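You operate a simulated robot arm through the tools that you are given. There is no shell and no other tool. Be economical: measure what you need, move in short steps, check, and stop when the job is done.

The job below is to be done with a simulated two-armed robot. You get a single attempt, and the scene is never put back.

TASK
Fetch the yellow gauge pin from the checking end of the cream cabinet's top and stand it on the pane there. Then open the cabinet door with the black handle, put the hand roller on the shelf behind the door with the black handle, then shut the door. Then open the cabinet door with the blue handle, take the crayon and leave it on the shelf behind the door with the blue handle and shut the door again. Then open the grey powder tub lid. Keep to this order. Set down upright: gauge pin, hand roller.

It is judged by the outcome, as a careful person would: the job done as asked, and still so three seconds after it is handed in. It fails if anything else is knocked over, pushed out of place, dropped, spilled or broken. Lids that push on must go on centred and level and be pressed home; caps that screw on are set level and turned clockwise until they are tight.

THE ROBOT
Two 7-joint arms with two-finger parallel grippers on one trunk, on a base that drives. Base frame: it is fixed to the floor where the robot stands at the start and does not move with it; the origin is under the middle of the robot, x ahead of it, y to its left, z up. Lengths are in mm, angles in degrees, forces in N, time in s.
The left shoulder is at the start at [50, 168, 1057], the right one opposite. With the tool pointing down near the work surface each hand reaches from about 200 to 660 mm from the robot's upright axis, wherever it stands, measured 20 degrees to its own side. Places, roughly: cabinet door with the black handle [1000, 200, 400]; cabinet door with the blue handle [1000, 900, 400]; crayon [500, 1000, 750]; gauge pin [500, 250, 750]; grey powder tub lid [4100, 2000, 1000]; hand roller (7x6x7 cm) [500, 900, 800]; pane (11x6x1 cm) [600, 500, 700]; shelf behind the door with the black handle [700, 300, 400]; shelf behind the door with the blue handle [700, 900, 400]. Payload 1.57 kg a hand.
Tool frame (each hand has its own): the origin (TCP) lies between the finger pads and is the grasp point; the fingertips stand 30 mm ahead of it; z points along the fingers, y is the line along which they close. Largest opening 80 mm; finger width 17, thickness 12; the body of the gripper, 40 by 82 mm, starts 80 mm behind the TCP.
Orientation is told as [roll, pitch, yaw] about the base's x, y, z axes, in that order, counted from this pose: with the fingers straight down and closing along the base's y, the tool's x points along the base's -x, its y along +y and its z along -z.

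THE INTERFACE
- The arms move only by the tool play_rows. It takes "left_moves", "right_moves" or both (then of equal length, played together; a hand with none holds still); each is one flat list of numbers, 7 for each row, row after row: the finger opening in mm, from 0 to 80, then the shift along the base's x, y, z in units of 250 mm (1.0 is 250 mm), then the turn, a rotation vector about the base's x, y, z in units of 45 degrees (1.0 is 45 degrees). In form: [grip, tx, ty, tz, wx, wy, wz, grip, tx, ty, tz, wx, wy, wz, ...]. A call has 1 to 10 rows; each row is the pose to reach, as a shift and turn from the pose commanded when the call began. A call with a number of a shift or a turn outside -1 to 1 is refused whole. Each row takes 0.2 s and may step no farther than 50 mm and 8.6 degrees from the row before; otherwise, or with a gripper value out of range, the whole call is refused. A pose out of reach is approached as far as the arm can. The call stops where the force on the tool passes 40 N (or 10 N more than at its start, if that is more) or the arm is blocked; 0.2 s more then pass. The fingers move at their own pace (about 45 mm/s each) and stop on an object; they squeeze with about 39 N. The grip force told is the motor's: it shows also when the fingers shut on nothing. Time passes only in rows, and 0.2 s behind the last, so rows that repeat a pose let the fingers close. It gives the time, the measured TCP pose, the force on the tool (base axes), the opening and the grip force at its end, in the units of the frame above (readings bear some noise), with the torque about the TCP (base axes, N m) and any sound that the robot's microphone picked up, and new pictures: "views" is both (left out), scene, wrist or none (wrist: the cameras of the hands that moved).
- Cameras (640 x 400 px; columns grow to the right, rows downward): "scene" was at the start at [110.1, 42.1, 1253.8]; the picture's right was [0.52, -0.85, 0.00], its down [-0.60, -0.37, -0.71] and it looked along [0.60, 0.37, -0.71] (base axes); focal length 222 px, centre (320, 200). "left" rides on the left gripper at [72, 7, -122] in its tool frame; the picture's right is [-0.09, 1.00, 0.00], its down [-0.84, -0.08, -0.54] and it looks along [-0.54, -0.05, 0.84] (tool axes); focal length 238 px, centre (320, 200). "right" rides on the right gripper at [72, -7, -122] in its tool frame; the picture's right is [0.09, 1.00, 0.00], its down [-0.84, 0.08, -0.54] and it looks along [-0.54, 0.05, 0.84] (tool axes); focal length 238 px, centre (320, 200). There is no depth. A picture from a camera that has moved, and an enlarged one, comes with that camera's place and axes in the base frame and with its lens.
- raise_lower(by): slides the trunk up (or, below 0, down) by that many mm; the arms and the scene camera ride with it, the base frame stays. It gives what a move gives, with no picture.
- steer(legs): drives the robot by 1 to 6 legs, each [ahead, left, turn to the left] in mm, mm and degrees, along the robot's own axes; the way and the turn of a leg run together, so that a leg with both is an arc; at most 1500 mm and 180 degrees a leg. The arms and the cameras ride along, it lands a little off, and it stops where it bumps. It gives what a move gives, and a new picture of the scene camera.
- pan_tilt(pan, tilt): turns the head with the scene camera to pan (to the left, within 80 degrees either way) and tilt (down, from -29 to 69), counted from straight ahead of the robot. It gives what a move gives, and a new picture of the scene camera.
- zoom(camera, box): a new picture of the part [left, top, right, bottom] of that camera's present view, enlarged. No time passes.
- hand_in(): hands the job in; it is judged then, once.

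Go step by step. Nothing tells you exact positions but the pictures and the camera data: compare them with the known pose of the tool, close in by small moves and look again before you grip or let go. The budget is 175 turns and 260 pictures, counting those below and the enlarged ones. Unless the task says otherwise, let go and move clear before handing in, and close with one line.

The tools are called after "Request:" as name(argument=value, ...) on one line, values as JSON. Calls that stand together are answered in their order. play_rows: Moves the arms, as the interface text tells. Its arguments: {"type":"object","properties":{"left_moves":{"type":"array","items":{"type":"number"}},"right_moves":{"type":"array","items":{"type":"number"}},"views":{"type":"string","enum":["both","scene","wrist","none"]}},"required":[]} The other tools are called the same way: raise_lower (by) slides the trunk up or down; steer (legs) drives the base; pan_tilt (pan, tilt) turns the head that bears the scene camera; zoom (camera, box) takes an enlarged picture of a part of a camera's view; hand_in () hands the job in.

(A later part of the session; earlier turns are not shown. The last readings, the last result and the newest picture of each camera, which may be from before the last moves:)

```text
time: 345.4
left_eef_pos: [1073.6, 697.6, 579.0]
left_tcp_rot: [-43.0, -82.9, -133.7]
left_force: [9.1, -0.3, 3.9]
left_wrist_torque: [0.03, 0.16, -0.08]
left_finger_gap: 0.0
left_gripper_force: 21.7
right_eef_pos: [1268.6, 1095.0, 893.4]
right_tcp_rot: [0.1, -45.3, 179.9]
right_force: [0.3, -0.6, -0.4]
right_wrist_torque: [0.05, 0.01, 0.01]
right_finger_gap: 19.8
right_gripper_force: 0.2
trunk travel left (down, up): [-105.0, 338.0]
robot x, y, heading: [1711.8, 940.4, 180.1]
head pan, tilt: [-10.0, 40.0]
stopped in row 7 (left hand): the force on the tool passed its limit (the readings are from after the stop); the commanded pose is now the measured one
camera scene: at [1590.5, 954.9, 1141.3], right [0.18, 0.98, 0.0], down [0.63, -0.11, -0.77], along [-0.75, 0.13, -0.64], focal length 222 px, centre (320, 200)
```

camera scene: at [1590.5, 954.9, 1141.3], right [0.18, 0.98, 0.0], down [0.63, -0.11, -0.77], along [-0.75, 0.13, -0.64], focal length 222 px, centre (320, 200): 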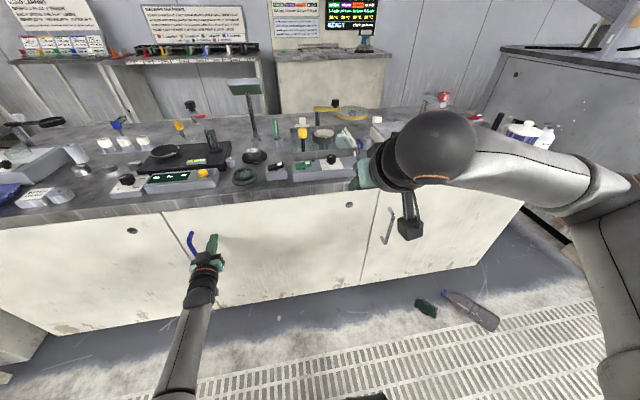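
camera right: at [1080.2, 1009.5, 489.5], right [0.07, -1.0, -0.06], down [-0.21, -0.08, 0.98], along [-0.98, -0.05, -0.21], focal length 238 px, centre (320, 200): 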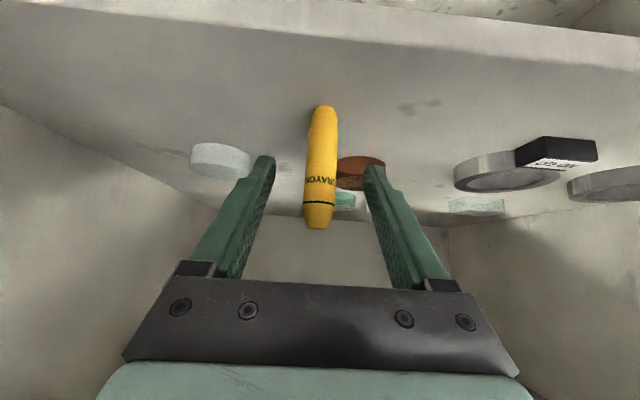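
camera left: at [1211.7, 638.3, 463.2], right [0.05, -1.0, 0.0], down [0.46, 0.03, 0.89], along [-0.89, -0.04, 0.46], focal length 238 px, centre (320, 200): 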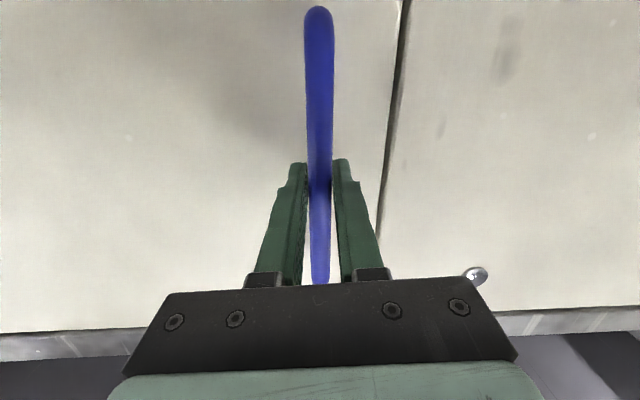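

The blue door is shut against the frame. I'll withdraw the hand and check both doors.

Request:
play_rows(left_moves=[0, 0.16, 0, 0, 0, 0, 0, 0, 0.32, 0, 0, 0, 0, 0, 0, 0.48, 0, 0, 0, 0, 0, 0, 0.64, 0, 0.05, 0, 0, 0, 0, 0.7, 0, 0.2, 0, 0, 0, 0, 0.7, 0, 0.38, 0, 0, 0, 0, 0.7, 0, 0.56, 0, 0, 0, 0, 0.7, 0, 0.74, 0, 0, 0, 0, 0.7, 0, 0.92, 0, 0, 0], views="none")

Request:
steer(legs=[[-500, 0, 0]])

Request:
pan_tilt(pan=18, tilt=32)

```text
time: 347.4
left_eef_pos: [1247.4, 696.7, 808.5]
left_tcp_rot: [-42.1, -82.7, -134.7]
left_force: [0.6, 0.3, -0.4]
left_wrist_torque: [-0.01, -0.01, -0.01]
left_finger_gap: 0.0
left_gripper_force: 21.2
right_eef_pos: [1269.3, 1095.2, 893.0]
right_tcp_rot: [0.1, -45.2, 179.8]
right_force: [-0.5, 0.0, 0.3]
right_wrist_torque: [-0.01, -0.01, 0.0]
right_finger_gap: 19.7
right_gripper_force: 0.0
trunk travel left (down, up): [-105.0, 338.0]
robot x, y, heading: [1709.9, 938.2, 179.7]
head pan, tilt: [-10.0, 40.0]
```

```text
time: 350.3
left_eef_pos: [1749.0, 694.3, 806.5]
left_tcp_rot: [-42.1, -82.8, -134.3]
left_force: [0.0, -0.5, -0.4]
left_wrist_torque: [-0.02, 0.05, 0.0]
left_finger_gap: 0.1
left_gripper_force: 21.4
right_eef_pos: [1765.1, 1091.9, 894.1]
right_tcp_rot: [0.1, -45.2, -179.7]
right_force: [-0.4, -1.0, -0.3]
right_wrist_torque: [-0.02, 0.03, -0.03]
right_finger_gap: 20.0
right_gripper_force: 0.0
trunk travel left (down, up): [-105.0, 338.0]
robot x, y, heading: [2212.5, 940.0, -179.7]
head pan, tilt: [-10.0, 40.0]
camera scene: at [2088.2, 954.6, 1141.1], right [0.17, 0.99, 0.0], down [0.63, -0.11, -0.77], along [-0.76, 0.13, -0.64], focal length 222 px, centre (320, 200)
```

scene: 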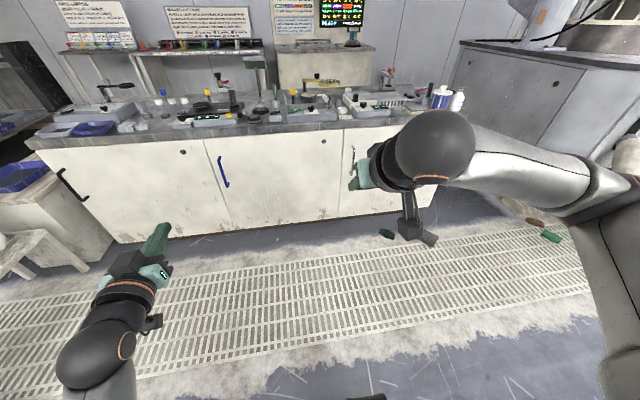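

```text
time: 351.3
left_eef_pos: [1748.1, 693.5, 807.8]
left_tcp_rot: [-42.2, -82.8, -134.3]
left_force: [0.1, 0.5, -0.6]
left_wrist_torque: [-0.05, -0.03, 0.01]
left_finger_gap: 0.0
left_gripper_force: 21.2
right_eef_pos: [1766.4, 1091.4, 893.2]
right_tcp_rot: [0.0, -45.1, -179.7]
right_force: [-0.5, -0.6, 0.2]
right_wrist_torque: [0.02, -0.03, -0.01]
right_finger_gap: 19.8
right_gripper_force: 0.0
trunk travel left (down, up): [-105.0, 338.0]
robot x, y, heading: [2210.4, 944.1, -179.7]
head pan, tilt: [18.0, 32.0]
camera scene: at [2087.0, 912.2, 1153.3], right [-0.31, 0.95, 0.0], down [0.5, 0.17, -0.85], along [-0.81, -0.27, -0.53], focal length 222 px, centre (320, 200)
```

scene: 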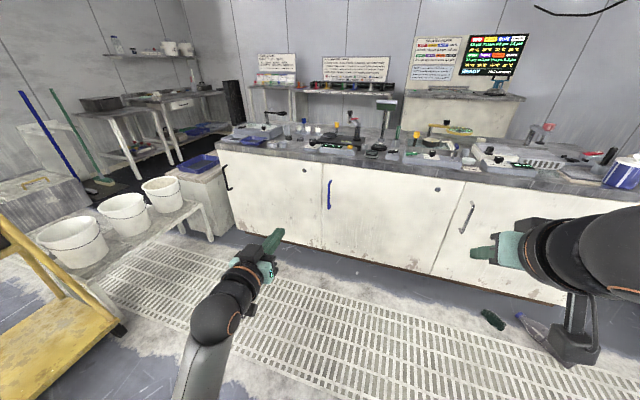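

Both doors are flush. Next is the grey powder tub: I'll raise the trunk, turn round to face +x and look.

Request:
raise_lower(by=120)

Request:
steer(legs=[[0, -500, 0], [0, 0, -180]])

Request:
pan_tilt(pan=15, tilt=15)

```text
time: 352.8
left_eef_pos: [1747.4, 693.4, 927.1]
left_tcp_rot: [-42.0, -82.7, -134.3]
left_force: [0.2, 0.0, -0.9]
left_wrist_torque: [0.03, 0.01, -0.02]
left_finger_gap: 0.0
left_gripper_force: 20.9
right_eef_pos: [1764.8, 1092.5, 1013.3]
right_tcp_rot: [0.1, -45.1, -179.7]
right_force: [0.6, 0.5, -0.2]
right_wrist_torque: [-0.01, -0.02, -0.03]
right_finger_gap: 19.8
right_gripper_force: 0.1
trunk travel left (down, up): [-225.0, 218.0]
robot x, y, heading: [2204.8, 943.3, -179.5]
head pan, tilt: [18.0, 32.0]
```

```text
time: 363.0
left_eef_pos: [2666.9, 1696.7, 927.2]
left_tcp_rot: [-42.2, -82.6, 47.1]
left_force: [-1.2, -0.1, -1.1]
left_wrist_torque: [-0.02, 0.01, 0.0]
left_finger_gap: 0.0
left_gripper_force: 20.8
right_eef_pos: [2656.5, 1296.6, 1013.7]
right_tcp_rot: [0.1, -45.1, 1.6]
right_force: [0.0, 0.2, 0.4]
right_wrist_torque: [0.0, -0.02, -0.01]
right_finger_gap: 19.8
right_gripper_force: 0.1
trunk travel left (down, up): [-225.0, 218.0]
robot x, y, heading: [2208.3, 1438.8, 1.6]
head pan, tilt: [18.0, 32.0]
camera scene: at [2333.3, 1469.4, 1273.3], right [0.33, -0.94, 0.0], down [-0.5, -0.18, -0.85], along [0.8, 0.28, -0.53], focal length 222 px, centre (320, 200)
```

scene: 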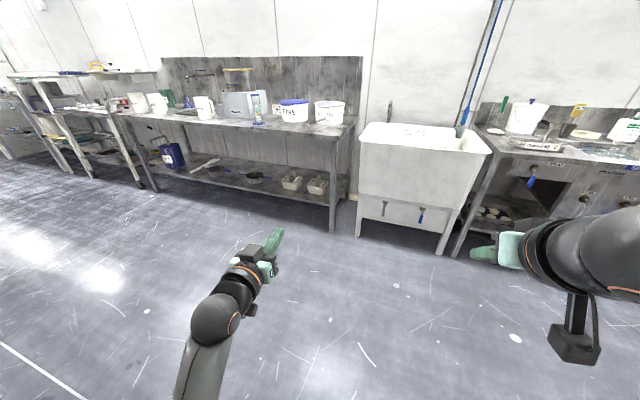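

```text
time: 363.8
left_eef_pos: [2666.6, 1696.4, 927.1]
left_tcp_rot: [-42.2, -82.7, 47.2]
left_force: [0.0, 0.4, -0.4]
left_wrist_torque: [-0.03, 0.03, -0.01]
left_finger_gap: 0.0
left_gripper_force: 20.6
right_eef_pos: [2657.4, 1296.5, 1012.6]
right_tcp_rot: [0.2, -45.0, 1.5]
right_force: [-0.2, 0.5, 0.1]
right_wrist_torque: [0.04, 0.01, 0.03]
right_finger_gap: 20.2
right_gripper_force: 0.1
trunk travel left (down, up): [-225.0, 218.0]
robot x, y, heading: [2207.3, 1435.5, 1.5]
head pan, tilt: [15.0, 15.0]
camera scene: at [2338.4, 1466.1, 1300.6], right [0.29, -0.96, 0.0], down [-0.25, -0.07, -0.97], along [0.93, 0.28, -0.26], focal length 222 px, centre (320, 200)
```

scene: 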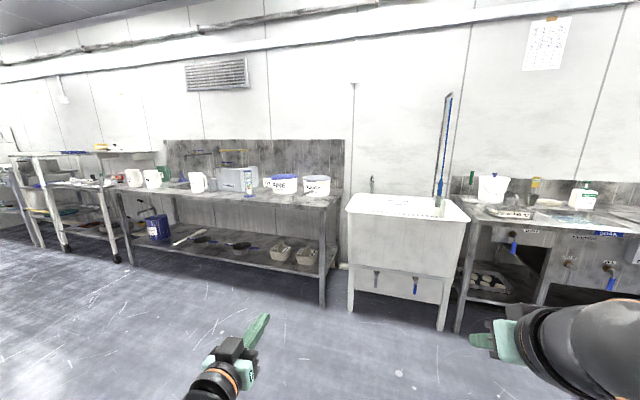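

Request:
zoom(camera="scene", box=[110, 140, 360, 280])

Request:
zoom(camera="scene", box=[210, 150, 350, 220])

```text
2.56 times, centred on (235, 210) of scene
camera zoom: at [2338.4, 1466.1, 1300.6], right [0.29, -0.96, 0.0], down [-0.25, -0.07, -0.97], along [0.93, 0.28, -0.26], focal length 567 px, centre (538, 174)
```

zoom: 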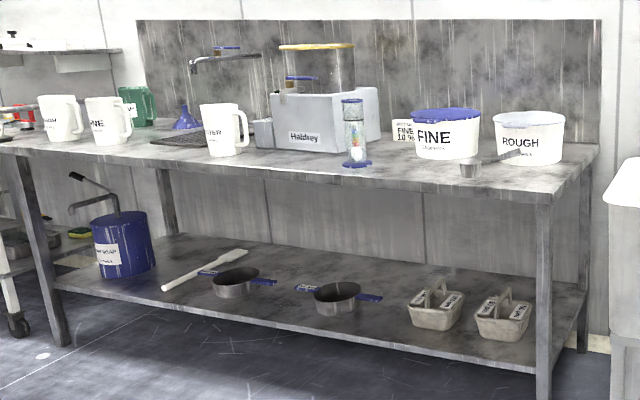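

```text
4.57 times, centred on (280, 185) of scene
camera zoom: at [2338.4, 1466.1, 1300.6], right [0.29, -0.96, 0.0], down [-0.25, -0.07, -0.97], along [0.93, 0.28, -0.26], focal length 1013 px, centre (503, 269)
```

zoom: 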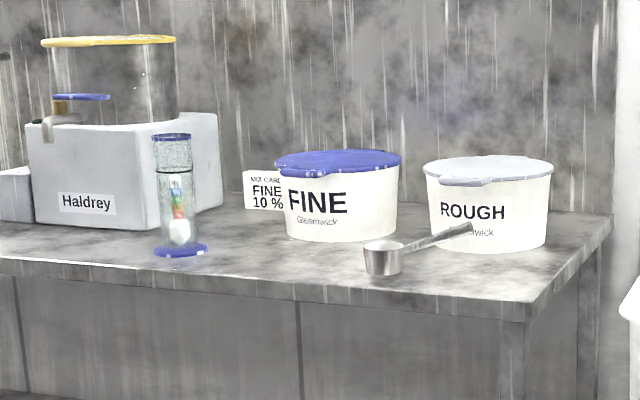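

The grey-lidded tub is the "ROUGH" one, at about (4050, 2000), with its lid near z 1010. A scoop lies in front of it. I'll drive nearer for a closer look.

Request:
steer(legs=[[980, 540, -1.5]])

Request:
pan_tilt(pan=0, tilt=25)

Request:
zoom(camera="scene", box=[240, 130, 400, 230])

```text
time: 369.6
left_eef_pos: [3652.5, 2240.5, 927.5]
left_tcp_rot: [-42.2, -82.7, 45.7]
left_force: [0.3, 0.3, -0.1]
left_wrist_torque: [-0.03, -0.02, -0.01]
left_finger_gap: 0.2
left_gripper_force: 21.5
right_eef_pos: [3633.8, 1841.7, 1014.0]
right_tcp_rot: [0.1, -45.1, 0.2]
right_force: [-0.3, 0.7, -0.3]
right_wrist_torque: [0.0, 0.0, 0.01]
right_finger_gap: 20.1
right_gripper_force: 0.1
trunk travel left (down, up): [-225.0, 218.0]
robot x, y, heading: [3185.0, 1997.5, 0.2]
head pan, tilt: [15.0, 15.0]
camera scene: at [3320.0, 2019.1, 1300.7], right [0.26, -0.96, 0.0], down [-0.25, -0.07, -0.97], along [0.93, 0.25, -0.26], focal length 222 px, centre (320, 200)
```

scene: 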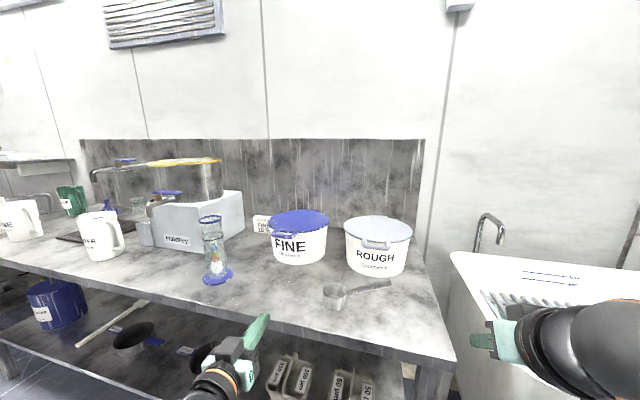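

```text
time: 370.3
left_eef_pos: [3652.8, 2241.3, 926.6]
left_tcp_rot: [-42.2, -82.7, 45.7]
left_force: [0.1, 0.1, 0.8]
left_wrist_torque: [0.0, -0.01, -0.02]
left_finger_gap: 0.0
left_gripper_force: 21.0
right_eef_pos: [3634.0, 1841.7, 1013.5]
right_tcp_rot: [0.1, -45.1, 0.2]
right_force: [0.8, 0.0, 0.3]
right_wrist_torque: [0.02, -0.05, 0.01]
right_finger_gap: 20.0
right_gripper_force: 0.0
trunk travel left (down, up): [-225.0, 218.0]
robot x, y, heading: [3188.2, 1997.9, 0.2]
head pan, tilt: [0.0, 25.0]
camera scene: at [3322.0, 1995.0, 1284.5], right [0.0, -1.0, 0.0], down [-0.42, 0.0, -0.91], along [0.91, 0.0, -0.42], focal length 222 px, centre (320, 200)
```

scene: 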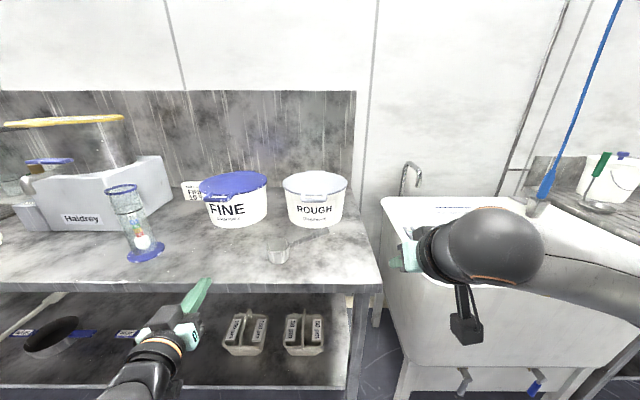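

```text
4.00 times, centred on (320, 180) of scene
camera zoom: at [3322.0, 1995.0, 1284.5], right [0.0, -1.0, 0.0], down [-0.42, 0.0, -0.91], along [0.91, 0.0, -0.42], focal length 886 px, centre (320, 280)
```

zoom: 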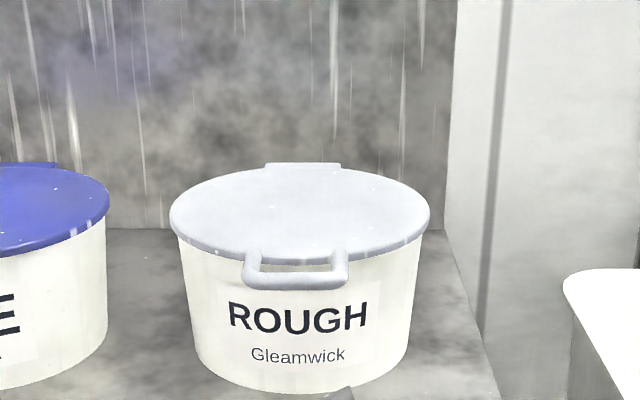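

The lid is hinged at the back with a front loop handle at about (3950, 2013, z≈990). I'll raise the trunk, move closer, and use the left hand's horizontal fingers to hook under the loop and lift.

Request:
raise_lower(by=100)

Request:
steer(legs=[[190, -120, 0]])

Request:
pan_tilt(pan=8, tilt=38)

Request:
zoom(camera="scene", box=[200, 80, 440, 230])

```text
time: 371.6
left_eef_pos: [3653.2, 2240.2, 1027.4]
left_tcp_rot: [-42.1, -82.7, 45.6]
left_force: [-0.7, 0.5, 0.2]
left_wrist_torque: [-0.01, -0.01, -0.03]
left_finger_gap: 0.0
left_gripper_force: 21.4
right_eef_pos: [3633.8, 1842.3, 1113.7]
right_tcp_rot: [0.2, -45.1, 0.2]
right_force: [-0.3, -0.1, 0.0]
right_wrist_torque: [-0.02, 0.0, -0.02]
right_finger_gap: 20.0
right_gripper_force: 0.0
trunk travel left (down, up): [-325.0, 118.0]
robot x, y, heading: [3190.9, 1994.8, -0.2]
head pan, tilt: [0.0, 25.0]
```

```text
time: 373.4
left_eef_pos: [3845.0, 2121.7, 1026.7]
left_tcp_rot: [-42.1, -82.7, 45.6]
left_force: [0.2, -0.5, 0.6]
left_wrist_torque: [0.01, -0.01, -0.02]
left_finger_gap: 0.0
left_gripper_force: 21.3
right_eef_pos: [3827.5, 1724.7, 1112.8]
right_tcp_rot: [0.1, -45.1, 0.3]
right_force: [-0.3, 0.5, 0.1]
right_wrist_torque: [0.0, -0.03, -0.04]
right_finger_gap: 20.0
right_gripper_force: 0.1
trunk travel left (down, up): [-325.0, 118.0]
robot x, y, heading: [3382.9, 1875.0, 0.3]
head pan, tilt: [0.0, 25.0]
camera scene: at [3514.8, 1875.5, 1384.4], right [0.01, -1.0, 0.0], down [-0.42, 0.0, -0.91], along [0.91, 0.01, -0.42], focal length 222 px, centre (320, 200)
```

scene: 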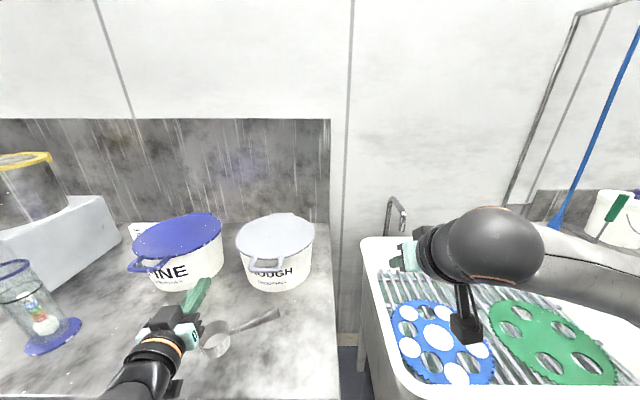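

```text
time: 374.1
left_eef_pos: [3845.0, 2122.5, 1026.6]
left_tcp_rot: [-42.1, -82.8, 45.9]
left_force: [0.5, 0.5, 0.8]
left_wrist_torque: [0.01, -0.01, -0.02]
left_finger_gap: 0.3
left_gripper_force: 20.8
right_eef_pos: [3827.7, 1724.1, 1113.2]
right_tcp_rot: [0.1, -45.1, 0.4]
right_force: [0.1, -0.4, -0.6]
right_wrist_torque: [0.0, 0.01, 0.01]
right_finger_gap: 20.2
right_gripper_force: 0.1
trunk travel left (down, up): [-325.0, 118.0]
robot x, y, heading: [3382.8, 1877.0, 0.4]
head pan, tilt: [8.0, 38.0]
camera scene: at [3507.6, 1887.7, 1364.2], right [0.15, -0.99, 0.0], down [-0.61, -0.09, -0.79], along [0.78, 0.11, -0.62], focal length 222 px, centre (320, 200)
```

scene: 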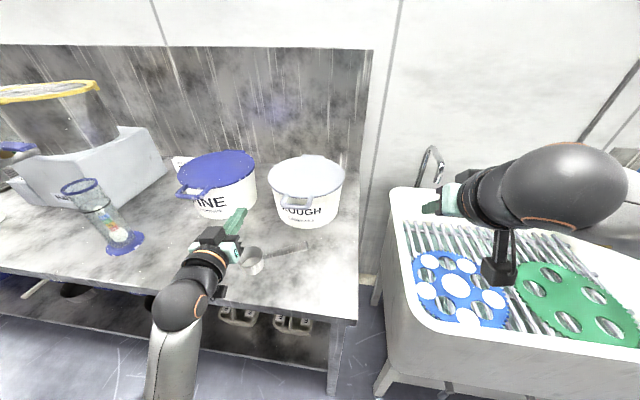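

```text
2.67 times, centred on (320, 155) of scene
camera zoom: at [3507.6, 1887.7, 1364.2], right [0.15, -0.99, 0.0], down [-0.61, -0.09, -0.79], along [0.78, 0.11, -0.62], focal length 591 px, centre (320, 320)
```

zoom: 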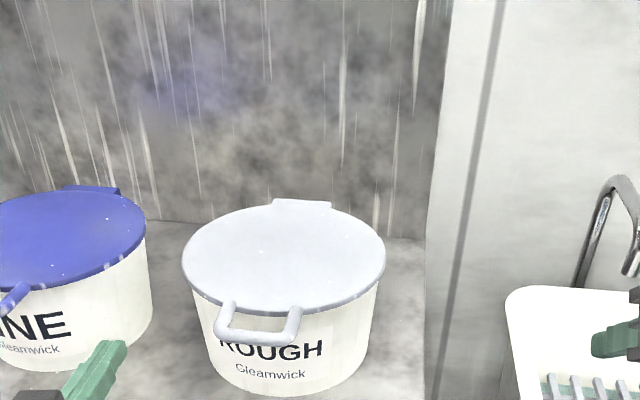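

The loop bar is at about (3941, 2011, z≈990). I'll move the left hand in front of it and lower to just below bar height.

Request:
play_rows(left_moves=[0, -0.03, -0.18, 0, 0, 0, 0, 0, -0.04, -0.36, -0.04, 0, 0, 0, 0, -0.04, -0.476, -0.14, 0, 0, 0, 0, -0.04, -0.476, -0.235, 0, 0, 0])

Request:
zoom(camera="scene", box=[200, 120, 380, 300])

```text
time: 374.7
left_eef_pos: [3835.9, 2119.4, 1021.2]
left_tcp_rot: [68.3, -81.6, -58.4]
left_force: [0.6, 0.0, -0.6]
left_wrist_torque: [-0.02, -0.01, -0.01]
left_finger_gap: 0.1
left_gripper_force: 21.7
right_eef_pos: [3825.2, 1723.2, 1114.5]
right_tcp_rot: [0.2, -45.2, 0.4]
right_force: [0.1, 0.3, 0.1]
right_wrist_torque: [-0.01, -0.01, 0.02]
right_finger_gap: 20.2
right_gripper_force: 0.2
trunk travel left (down, up): [-325.0, 118.0]
robot x, y, heading: [3385.6, 1876.9, 0.4]
head pan, tilt: [8.0, 38.0]
stopped in row 2 (left hand): the arm was blocked; the commanded pose is now the measured one
camera scene: at [3507.6, 1887.7, 1364.1], right [0.15, -0.99, 0.0], down [-0.61, -0.09, -0.79], along [0.78, 0.11, -0.62], focal length 222 px, centre (320, 200)
camera left: at [3708.1, 2114.6, 958.7], right [-0.16, 0.96, 0.23], down [-0.46, -0.27, 0.85], along [0.88, 0.03, 0.48], focal length 238 px, centre (320, 200)
```

scene: 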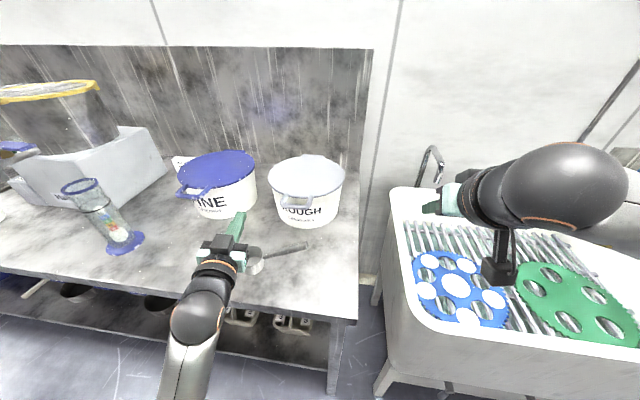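
left: 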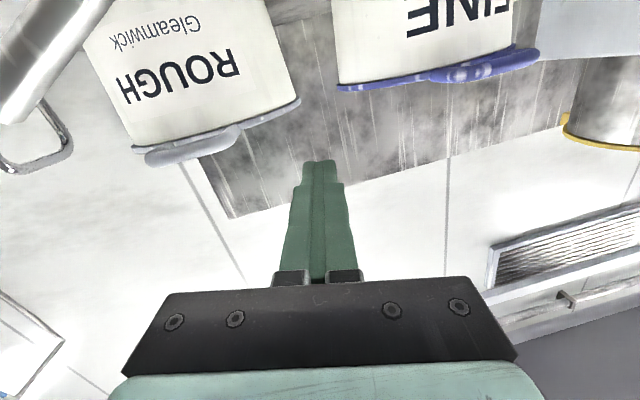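

```text
2.22 times, centred on (290, 210) of scene
camera zoom: at [3507.6, 1887.7, 1364.1], right [0.15, -0.99, 0.0], down [-0.61, -0.09, -0.79], along [0.78, 0.11, -0.62], focal length 492 px, centre (387, 178)
```

zoom: 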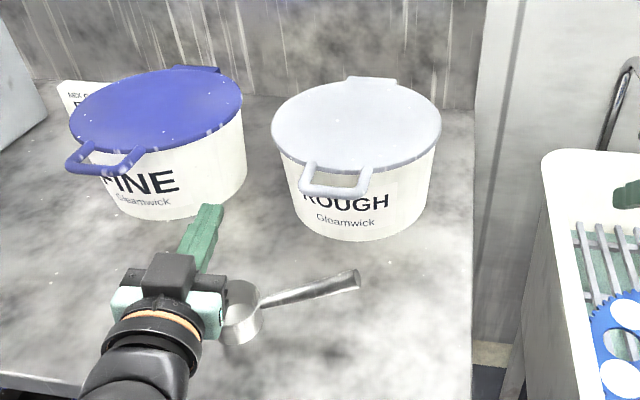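

The left arm is at a joint limit there. The right arm is freer, so I'll retract the left hand, shift the base left, and use the right hand instead.

Request:
play_rows(left_moves=[0, -0.05, 0.05, 0.14, 0, 0, 0, 0, -0.1, 0.1, 0.28, -0.1, 0, 0, 0, -0.18, 0.15, 0.4, -0.2, 0, 0, 0, -0.28, 0.2, 0.48, -0.3, 0, 0], views="none")

Request:
steer(legs=[[0, 140, 0]])

Request:
play_rows(right_moves=[0, -0.02, 0.1, -0.06, 0, -0.1, 0, 0, -0.04, 0.2, -0.12, 0, -0.2, 0, 0, -0.06, 0.3, -0.18, 0, -0.3, 0, 0, -0.08, 0.4, -0.24, 0, -0.4, 0, 0, -0.1, 0.5, -0.3, 0, -0.5, 0, 0, -0.1, 0.56, -0.34, 0, -0.6, 0])

```text
time: 375.7
left_eef_pos: [3847.8, 2191.3, 1149.7]
left_tcp_rot: [-45.7, -82.2, 54.8]
left_force: [0.7, -0.5, -0.3]
left_wrist_torque: [0.01, 0.0, -0.02]
left_finger_gap: 0.3
left_gripper_force: 21.1
left hand out of reach, approached as far as the arm can: row 1, 2, 3, 4
right_eef_pos: [3827.4, 1723.8, 1114.5]
right_tcp_rot: [0.0, -45.1, 0.4]
right_force: [0.4, -0.5, -0.5]
right_wrist_torque: [-0.03, 0.0, -0.02]
right_finger_gap: 20.1
right_gripper_force: 0.1
trunk travel left (down, up): [-325.0, 118.0]
robot x, y, heading: [3382.1, 1876.1, 0.4]
head pan, tilt: [8.0, 38.0]
```

```text
time: 377.0
left_eef_pos: [3848.4, 2330.6, 1150.1]
left_tcp_rot: [-45.7, -82.4, 54.7]
left_force: [-0.6, 1.2, -0.3]
left_wrist_torque: [0.0, 0.04, -0.03]
left_finger_gap: 0.0
left_gripper_force: 22.0
right_eef_pos: [3826.1, 1862.9, 1113.8]
right_tcp_rot: [0.0, -45.1, 0.3]
right_force: [-0.6, 0.5, 0.1]
right_wrist_torque: [-0.02, 0.0, -0.03]
right_finger_gap: 20.1
right_gripper_force: 0.1
trunk travel left (down, up): [-325.0, 118.0]
robot x, y, heading: [3383.9, 2010.0, 0.1]
head pan, tilt: [8.0, 38.0]
camera scene: at [3506.9, 2028.1, 1364.1], right [0.14, -0.99, 0.0], down [-0.61, -0.09, -0.79], along [0.78, 0.11, -0.62], focal length 222 px, centre (320, 200)
```

scene: 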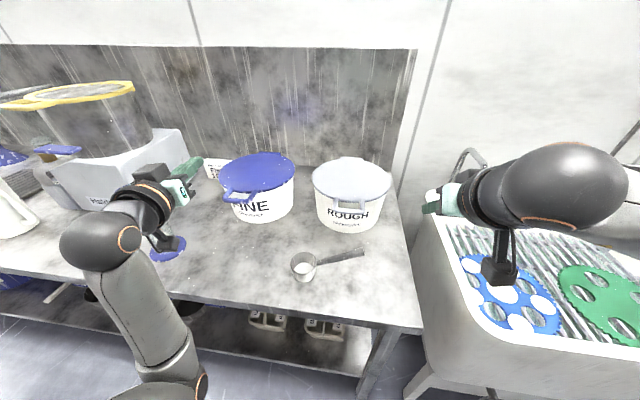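

```text
time: 378.4
left_eef_pos: [3848.9, 2330.6, 1150.2]
left_tcp_rot: [-45.5, -82.3, 54.5]
left_force: [0.3, -0.6, -0.5]
left_wrist_torque: [0.01, 0.03, 0.01]
left_finger_gap: 0.0
left_gripper_force: 21.3
right_eef_pos: [3801.3, 2001.8, 1028.5]
right_tcp_rot: [0.1, -72.3, 0.2]
right_force: [-1.2, 0.3, 1.0]
right_wrist_torque: [-0.01, 0.05, -0.03]
right_finger_gap: 0.0
right_gripper_force: 21.0
trunk travel left (down, up): [-325.0, 118.0]
robot x, y, heading: [3380.0, 2013.0, 0.3]
head pan, tilt: [8.0, 38.0]
camera scene: at [3506.9, 2027.6, 1364.1], right [0.14, -0.99, 0.0], down [-0.61, -0.09, -0.79], along [0.78, 0.11, -0.62], focal length 222 px, centre (320, 200)
camera right: at [3664.7, 1996.1, 997.3], right [-0.03, 1.0, -0.09], down [-0.26, 0.08, 0.96], along [0.96, 0.05, 0.26], focal length 238 px, centre (320, 200)
```

scene: 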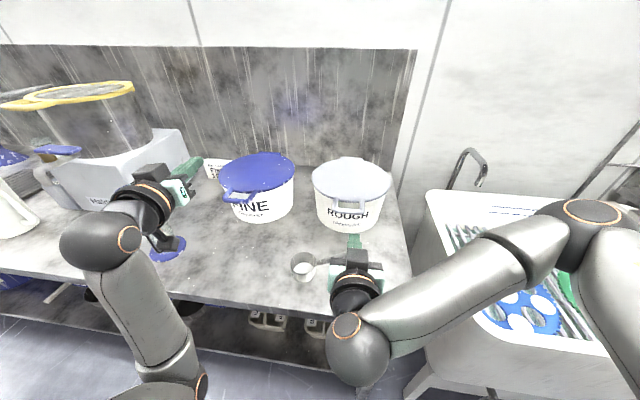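
right: 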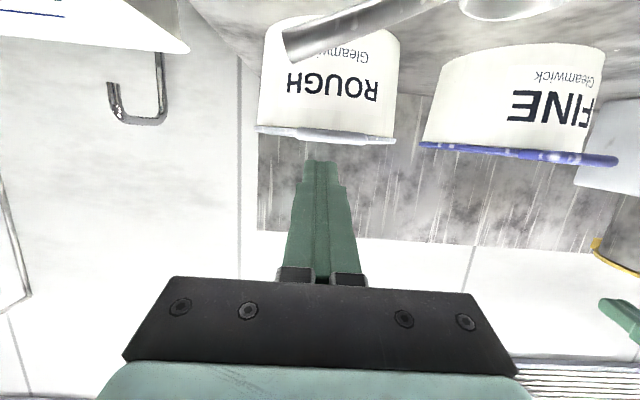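

The right hand now points 18° below level, just in front of the loop. I'll lower, slide under the bar, and check.

Request:
play_rows(right_moves=[0, 0.09, 0.012, -0.12, 0, 0, 0, 0, 0.19, 0.024, -0.24, 0, 0, 0, 0, 0.276, 0.03, -0.245, 0, 0, 0, 0, 0.4, 0.03, -0.245, 0, 0, 0, 0, 0.53, 0.03, -0.245, 0, 0, 0])

Request:
zoom(camera="scene", box=[270, 130, 430, 270])

```text
time: 379.6
left_eef_pos: [3848.9, 2330.7, 1149.6]
left_tcp_rot: [-45.4, -82.4, 54.4]
left_force: [0.3, 0.1, 1.0]
left_wrist_torque: [0.03, 0.01, 0.04]
left_finger_gap: 0.0
left_gripper_force: 21.5
right_eef_pos: [3934.6, 2009.1, 966.7]
right_tcp_rot: [-0.2, -72.2, 0.4]
right_force: [0.3, 0.4, 0.1]
right_wrist_torque: [0.0, 0.06, -0.02]
right_finger_gap: 0.0
right_gripper_force: 20.9
trunk travel left (down, up): [-325.0, 118.0]
robot x, y, heading: [3380.2, 2012.3, 0.4]
head pan, tilt: [8.0, 38.0]
camera scene: at [3507.1, 2027.3, 1364.1], right [0.14, -0.99, 0.0], down [-0.61, -0.09, -0.79], along [0.78, 0.11, -0.62], focal length 222 px, centre (320, 200)
camera right: at [3797.8, 2003.6, 935.7], right [-0.03, 1.0, -0.09], down [-0.26, 0.08, 0.96], along [0.97, 0.05, 0.25], focal length 238 px, centre (320, 200)
```

scene: 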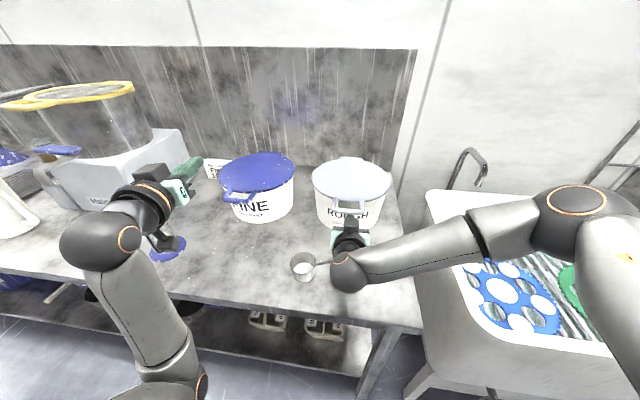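
right: 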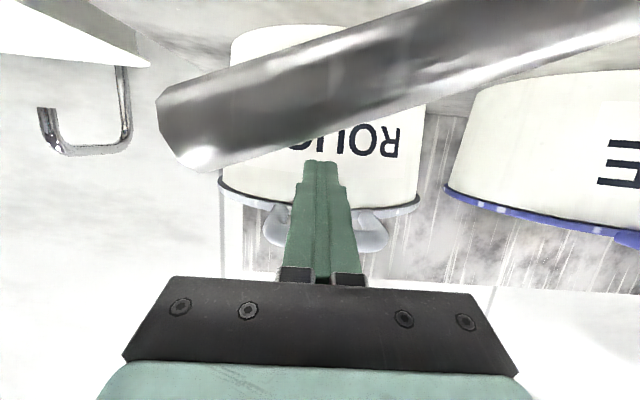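

```text
2.86 times, centred on (350, 200) of scene
camera zoom: at [3507.1, 2027.3, 1364.1], right [0.14, -0.99, 0.0], down [-0.61, -0.09, -0.79], along [0.78, 0.11, -0.62], focal length 633 px, centre (234, 200)
```

zoom: 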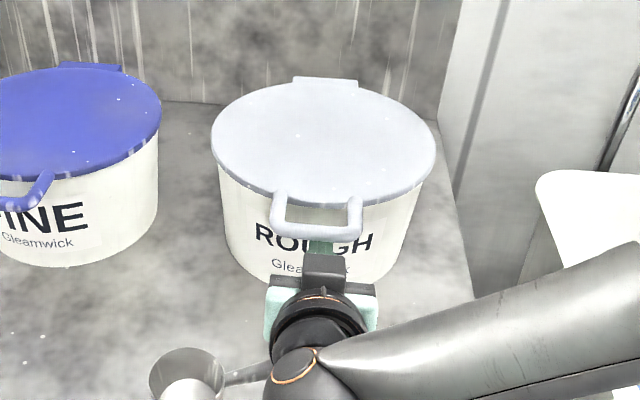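

The fingertips are under the bar with the loop above them. I'll lift along the lid's arc (hinge near x 4225), levelling the hand as it rises.

Request:
play_rows(right_moves=[0, 0.004, 0, 0.08, 0, 0, 0, 0, 0.008, 0, 0.16, 0, -0.05, 0, 0, 0.02, 0, 0.25, 0, -0.1, 0, 0, 0.04, 0, 0.36, 0, -0.17, 0, 0, 0.084, 0, 0.49, 0, -0.25, 0, 0, 0.144, 0, 0.62, 0, -0.33, 0, 0, 0.216, 0, 0.736, 0, -0.4, 0])

```text
time: 381.2
left_eef_pos: [3849.6, 2330.2, 1148.6]
left_tcp_rot: [-45.4, -82.3, 54.4]
left_force: [-0.2, 1.0, -0.2]
left_wrist_torque: [0.01, 0.0, -0.02]
left_finger_gap: 0.2
left_gripper_force: 21.1
right_eef_pos: [3989.7, 2009.3, 1151.7]
right_tcp_rot: [-125.5, -89.8, 125.7]
right_force: [1.3, 0.4, -1.5]
right_wrist_torque: [-0.01, 0.04, 0.01]
right_finger_gap: 0.0
right_gripper_force: 22.2
trunk travel left (down, up): [-325.0, 118.0]
robot x, y, heading: [3383.2, 2019.7, -0.0]
head pan, tilt: [8.0, 38.0]
camera scene: at [3507.2, 2027.3, 1364.0], right [0.14, -0.99, 0.0], down [-0.61, -0.09, -0.79], along [0.78, 0.11, -0.62], focal length 222 px, centre (320, 200)
camera right: at [3868.2, 2002.4, 1078.7], right [0.0, 1.0, -0.09], down [-0.54, 0.08, 0.84], along [0.84, 0.05, 0.54], focal length 238 px, centre (320, 200)
```

scene: 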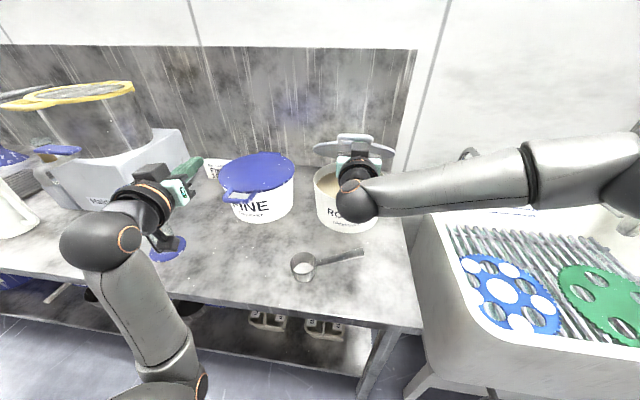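
right: 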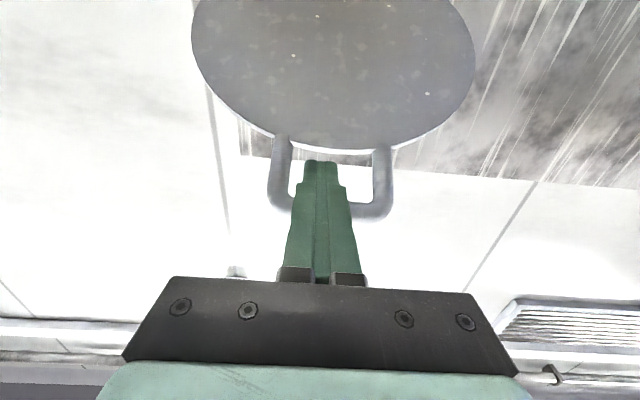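

The lid is up about 45° and rests on the fingers. I'll keep following the arc upward and forward.

Request:
play_rows(right_moves=[0, 0.08, 0, 0.1, 0, 0, 0, 0, 0.17, 0, 0.19, 0, 0, 0, 0, 0.27, 0, 0.26, 0, 0, 0, 0, 0.38, 0, 0.31, 0, 0, 0, 0, 0.48, 0, 0.33, 0, 0, 0])

```text
time: 382.4
left_eef_pos: [3848.9, 2330.0, 1149.3]
left_tcp_rot: [-45.4, -82.3, 54.4]
left_force: [-0.5, 0.5, 0.1]
left_wrist_torque: [0.02, 0.02, 0.04]
left_finger_gap: 0.0
left_gripper_force: 21.7
right_eef_pos: [4108.8, 2010.1, 1233.9]
right_tcp_rot: [-113.7, -89.7, 114.0]
right_force: [0.5, 0.6, -0.8]
right_wrist_torque: [0.02, -0.02, -0.03]
right_finger_gap: 0.2
right_gripper_force: 21.2
trunk travel left (down, up): [-325.0, 118.0]
robot x, y, heading: [3380.0, 2013.3, 0.1]
head pan, tilt: [8.0, 38.0]
camera scene: at [3507.2, 2027.4, 1364.1], right [0.14, -0.99, 0.0], down [-0.61, -0.09, -0.79], along [0.78, 0.11, -0.62], focal length 222 px, centre (320, 200)
camera right: at [3987.2, 2003.5, 1161.8], right [0.0, 1.0, -0.1], down [-0.54, 0.08, 0.84], along [0.84, 0.06, 0.54], focal length 238 px, centre (320, 200)
```

scene: 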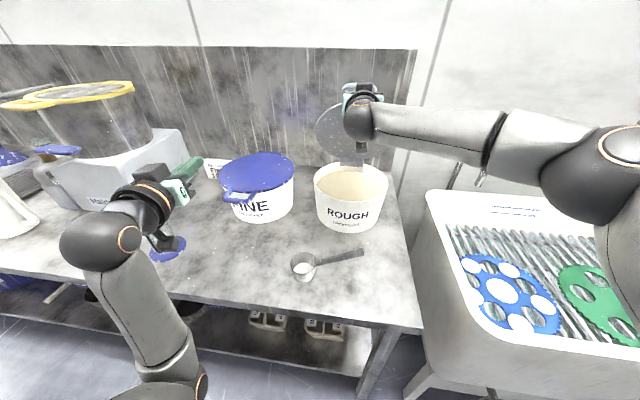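
right: 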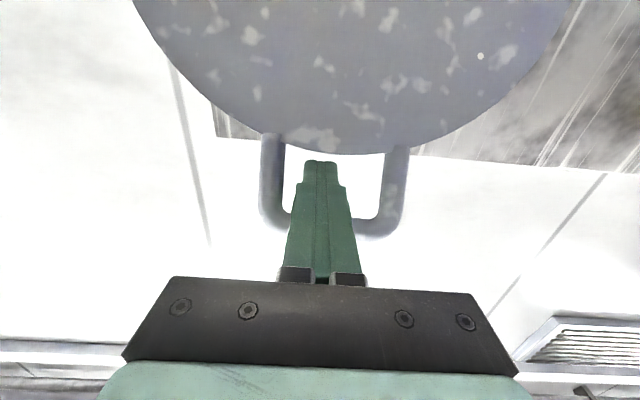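

The lid is at about 65–70°. I'll dip slightly so the tips bear on the lid's underside, then push it over past vertical.

Request:
play_rows(right_moves=[0, -0.04, 0, -0.08, 0, 0, 0, 0, -0.04, 0, -0.18, 0, 0, 0, 0, 0.08, 0, -0.18, 0, 0, 0, 0, 0.2, 0, -0.19, 0, 0, 0, 0, 0.32, 0, -0.2, 0, 0, 0, 0, 0.42, 0, -0.2, 0, 0, 0, 0, 0.5, 0, -0.2, 0, 0, 0])

```text
time: 383.4
left_eef_pos: [3845.7, 2330.9, 1150.7]
left_tcp_rot: [-46.3, -82.3, 55.2]
left_force: [0.4, -0.6, 0.5]
left_wrist_torque: [0.0, 0.0, 0.03]
left_finger_gap: 0.1
left_gripper_force: 21.6
right_eef_pos: [4138.3, 2010.6, 1212.5]
right_tcp_rot: [175.5, -87.8, -175.4]
right_force: [-9.0, 1.0, 19.4]
right_wrist_torque: [0.28, 0.61, -0.13]
right_finger_gap: 0.0
right_gripper_force: 21.2
trunk travel left (down, up): [-325.0, 118.0]
robot x, y, heading: [3382.0, 2014.4, 0.4]
head pan, tilt: [8.0, 38.0]
stopped in row 4 (right hand): the force on the tool passed its limit (the readings are from after the stop); the commanded pose is now the measured one
camera scene: at [3503.6, 2027.1, 1364.6], right [0.14, -0.99, 0.0], down [-0.61, -0.09, -0.79], along [0.78, 0.11, -0.61], focal length 222 px, centre (320, 200)
camera right: at [4021.0, 2004.3, 1135.6], right [0.0, 1.0, -0.09], down [-0.57, 0.07, 0.82], along [0.82, 0.05, 0.57], focal length 238 px, centre (320, 200)
```

scene: 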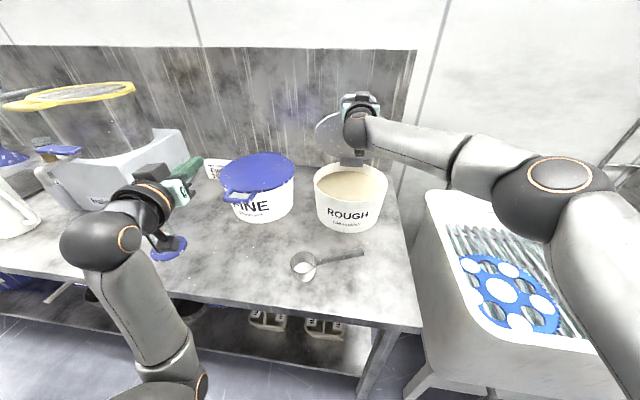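
right: 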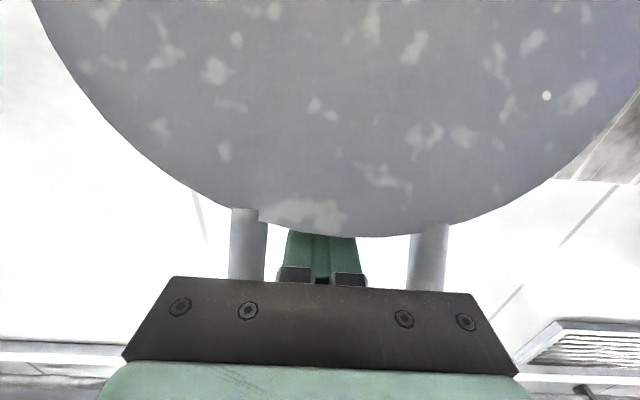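

The fingers slid into the loop. I'll raise a little, draw them back out while keeping the bar supported, lower to about 30°, then push forward at constant height so the tips ride on the lid's underside.

Request:
play_rows(right_moves=[0, -0.04, 0, 0.05, 0, 0, 0, 0, -0.2, 0, 0.05, 0, 0, 0, 0, -0.36, 0, 0.045, 0, 0, 0, 0, -0.43, 0, 0.02, 0, 0, 0, 0, -0.5, 0, -0.08, 0, 0, 0, 0, -0.572, 0, -0.2, 0, 0, 0, 0, -0.64, 0, -0.3, 0, 0, 0, 0, -0.64, 0, -0.35, 0, 0, 0])

```text
time: 385.2
left_eef_pos: [3845.9, 2329.6, 1151.4]
left_tcp_rot: [-46.8, -82.4, 55.9]
left_force: [0.4, 0.5, 0.1]
left_wrist_torque: [-0.03, 0.02, -0.01]
left_finger_gap: 0.0
left_gripper_force: 21.2
right_eef_pos: [3977.2, 2010.2, 1122.0]
right_tcp_rot: [174.1, -88.0, -174.0]
right_force: [-20.7, -3.5, 13.0]
right_wrist_torque: [0.1, -0.72, 0.0]
right_finger_gap: 0.0
right_gripper_force: 21.3
trunk travel left (down, up): [-325.0, 118.0]
robot x, y, heading: [3377.9, 2011.2, 0.3]
head pan, tilt: [8.0, 38.0]
camera scene: at [3501.8, 2026.5, 1364.9], right [0.14, -0.99, 0.0], down [-0.61, -0.09, -0.79], along [0.78, 0.11, -0.61], focal length 222 px, centre (320, 200)
camera right: at [3859.5, 2004.1, 1044.4], right [0.0, 1.0, -0.09], down [-0.57, 0.07, 0.82], along [0.82, 0.05, 0.57], focal length 238 px, centre (320, 200)
```

scene: 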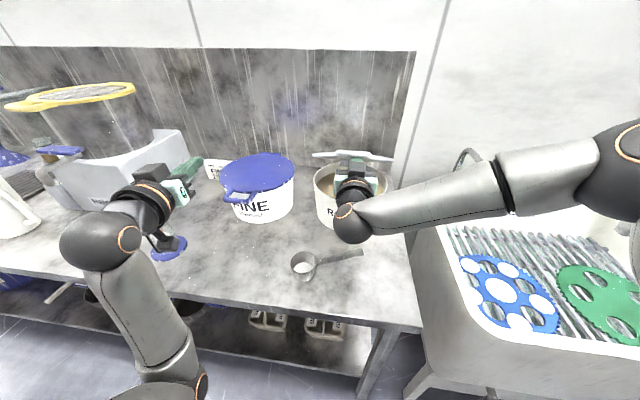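
right: 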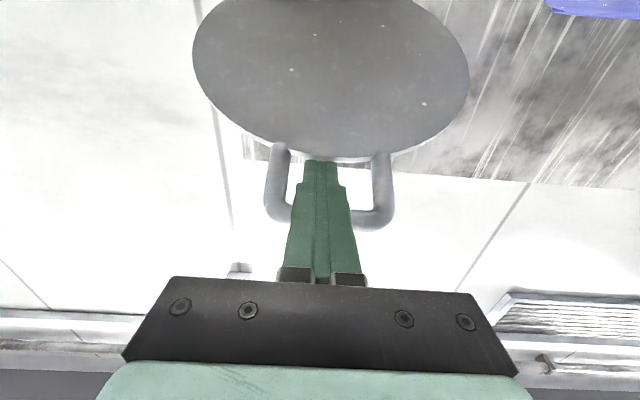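

The tip is against the rim edge. I'll pitch the hand about 18° down, lower the lid slightly with it, and slide the tip under the lid plate.

Request:
play_rows(right_moves=[0, -0.05, 0, 0, 0, 0.1, 0, 0, -0.06, 0, -0.06, 0, 0.2, 0, 0, -0.07, 0, -0.12, 0, 0.3, 0, 0, -0.07, 0, -0.17, 0, 0.4, 0, 0, 0, 0, -0.175, 0, 0.4, 0, 0, 0.08, 0, -0.175, 0, 0.4, 0])

```text
time: 386.3
left_eef_pos: [3845.2, 2327.5, 1151.5]
left_tcp_rot: [-46.6, -82.6, 55.6]
left_force: [0.1, 0.2, 0.7]
left_wrist_torque: [-0.02, 0.03, 0.01]
left_finger_gap: 0.1
left_gripper_force: 21.0
right_eef_pos: [3958.7, 2010.5, 1077.9]
right_tcp_rot: [0.0, -73.8, 0.3]
right_force: [-24.3, -6.9, 8.0]
right_wrist_torque: [-0.01, -0.31, -0.12]
right_finger_gap: 0.0
right_gripper_force: 21.1
trunk travel left (down, up): [-325.0, 118.0]
robot x, y, heading: [3382.9, 2011.4, 0.0]
head pan, tilt: [8.0, 38.0]
stopped in row 5 (right hand): the force on the tool passed its limit (the readings are from after the stop); the commanded pose is now the measured one
camera scene: at [3501.0, 2025.6, 1364.7], right [0.14, -0.99, 0.0], down [-0.61, -0.09, -0.79], along [0.78, 0.11, -0.61], focal length 222 px, centre (320, 200)
camera right: at [3823.5, 2004.1, 1041.5], right [-0.03, 1.0, -0.09], down [-0.29, 0.07, 0.95], along [0.96, 0.06, 0.28], focal length 238 px, centre (320, 200)
```

scene: 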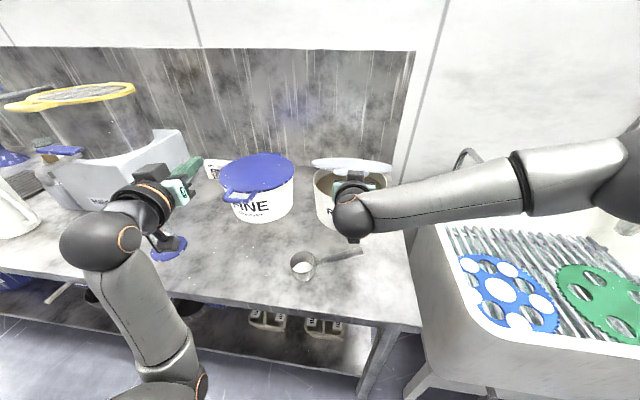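
right: 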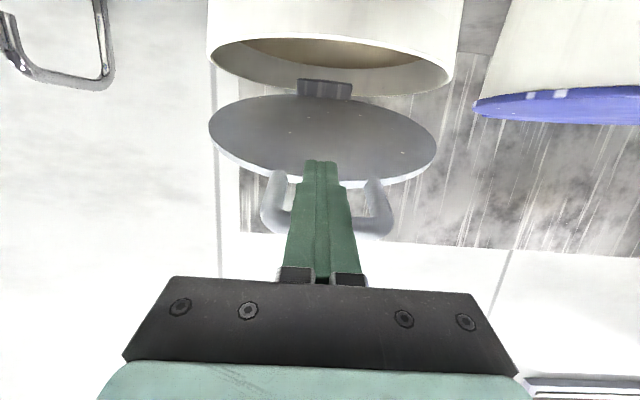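

The tip is catching the lid's lip. I'll back off slightly, pitch 12° further down, then slide deeper under the plate.

Request:
play_rows(right_moves=[0, -0.04, 0, 0, 0, 0, 0, 0, -0.04, 0, 0, 0, 0.14, 0, 0, -0.04, 0, -0.01, 0, 0.28, 0, 0, 0.03, 0, -0.02, 0, 0.28, 0, 0, 0.11, 0, -0.03, 0, 0.28, 0, 0, 0.2, 0, -0.03, 0, 0.28, 0])

```text
time: 387.7
left_eef_pos: [3848.7, 2329.4, 1147.8]
left_tcp_rot: [-45.4, -82.3, 54.4]
left_force: [0.4, 0.0, -0.1]
left_wrist_torque: [-0.01, 0.02, -0.01]
left_finger_gap: 0.0
left_gripper_force: 21.0
right_eef_pos: [4014.4, 2011.1, 1065.5]
right_tcp_rot: [-0.1, -60.8, 0.4]
right_force: [0.4, 0.6, -1.0]
right_wrist_torque: [0.02, -0.06, 0.0]
right_finger_gap: 0.0
right_gripper_force: 20.5
trunk travel left (down, up): [-325.0, 118.0]
robot x, y, heading: [3382.7, 2015.0, -0.1]
head pan, tilt: [8.0, 38.0]
camera scene: at [3506.3, 2027.2, 1364.1], right [0.14, -0.99, 0.0], down [-0.61, -0.09, -0.79], along [0.78, 0.11, -0.62], focal length 222 px, centre (320, 200)
camera right: at [3873.7, 2004.5, 1061.6], right [-0.05, 1.0, -0.08], down [-0.07, 0.08, 0.99], along [1.0, 0.06, 0.06], focal length 238 px, centre (320, 200)
```

scene: 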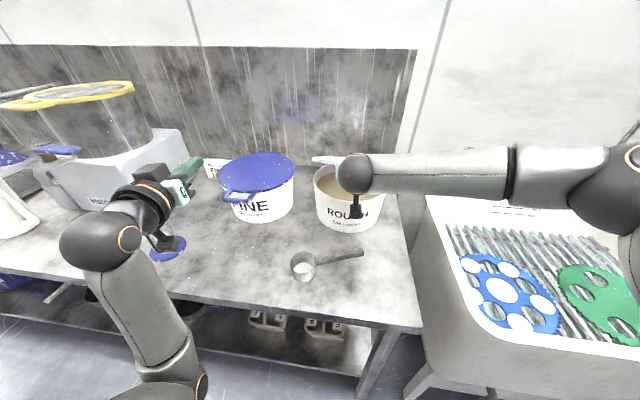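
right: 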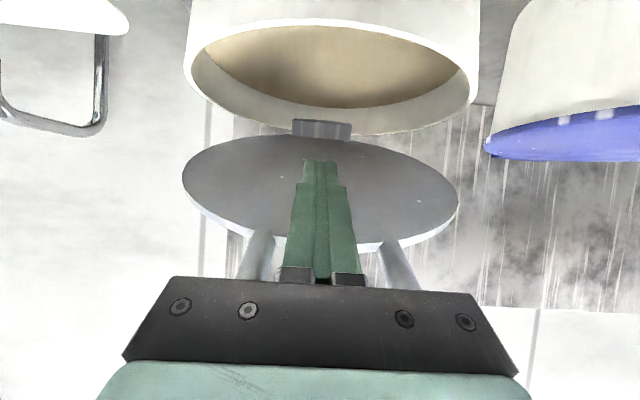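

The fingers are well under the lid plate now. I'll push up and forward along the arc with the tip on the underside.

Request:
play_rows(right_moves=[0, 0.04, 0, 0.088, 0, 0, 0, 0, 0.08, 0, 0.18, 0, 0, 0, 0, 0.14, 0, 0.26, 0, 0, 0, 0, 0.204, 0, 0.336, 0, 0, 0, 0, 0.28, 0, 0.4, 0, 0, 0, 0, 0.36, 0, 0.456, 0, 0, 0, 0, 0.452, 0, 0.496, 0, 0, 0, 0, 0.544, 0, 0.532, 0, 0, 0, 0, 0.64, 0, 0.548, 0, 0, 0, 0, 0.74, 0, 0.56, 0, 0, 0])

```text
time: 389.9
left_eef_pos: [3848.1, 2329.4, 1148.7]
left_tcp_rot: [-45.6, -82.3, 54.5]
left_force: [1.1, 0.3, -0.2]
left_wrist_torque: [0.02, 0.01, 0.0]
left_finger_gap: 0.0
left_gripper_force: 21.5
right_eef_pos: [4134.8, 1996.3, 1190.3]
right_tcp_rot: [0.0, -60.8, 0.4]
right_force: [0.2, -0.3, -0.2]
right_wrist_torque: [0.02, 0.0, 0.0]
right_finger_gap: 0.1
right_gripper_force: 21.4
right hand out of reach, approached as far as the arm can: row 8, 9, 10
trunk travel left (down, up): [-325.0, 118.0]
robot x, y, heading: [3381.5, 2013.9, 0.1]
head pan, tilt: [8.0, 38.0]
camera scene: at [3506.0, 2027.3, 1364.1], right [0.14, -0.99, 0.0], down [-0.61, -0.09, -0.79], along [0.78, 0.11, -0.62], focal length 222 px, centre (320, 200)
camera right: at [3994.5, 1989.6, 1186.2], right [-0.05, 1.0, -0.08], down [-0.07, 0.08, 0.99], along [1.0, 0.06, 0.06], focal length 238 px, centre (320, 200)
```

scene: 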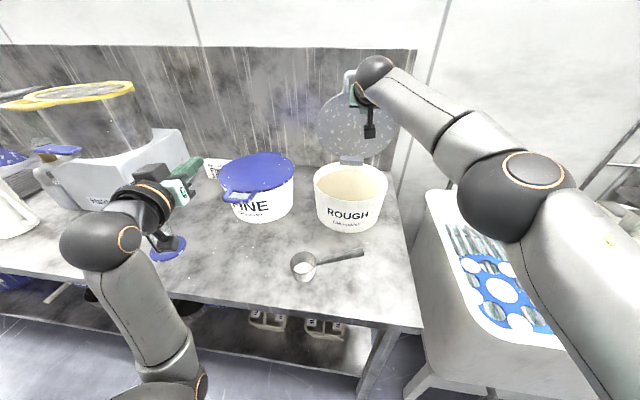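
right: 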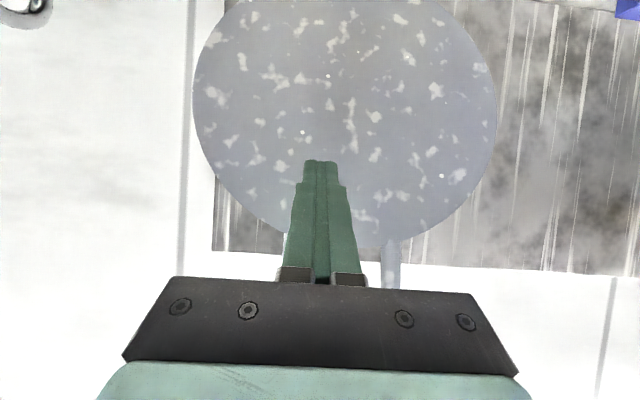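

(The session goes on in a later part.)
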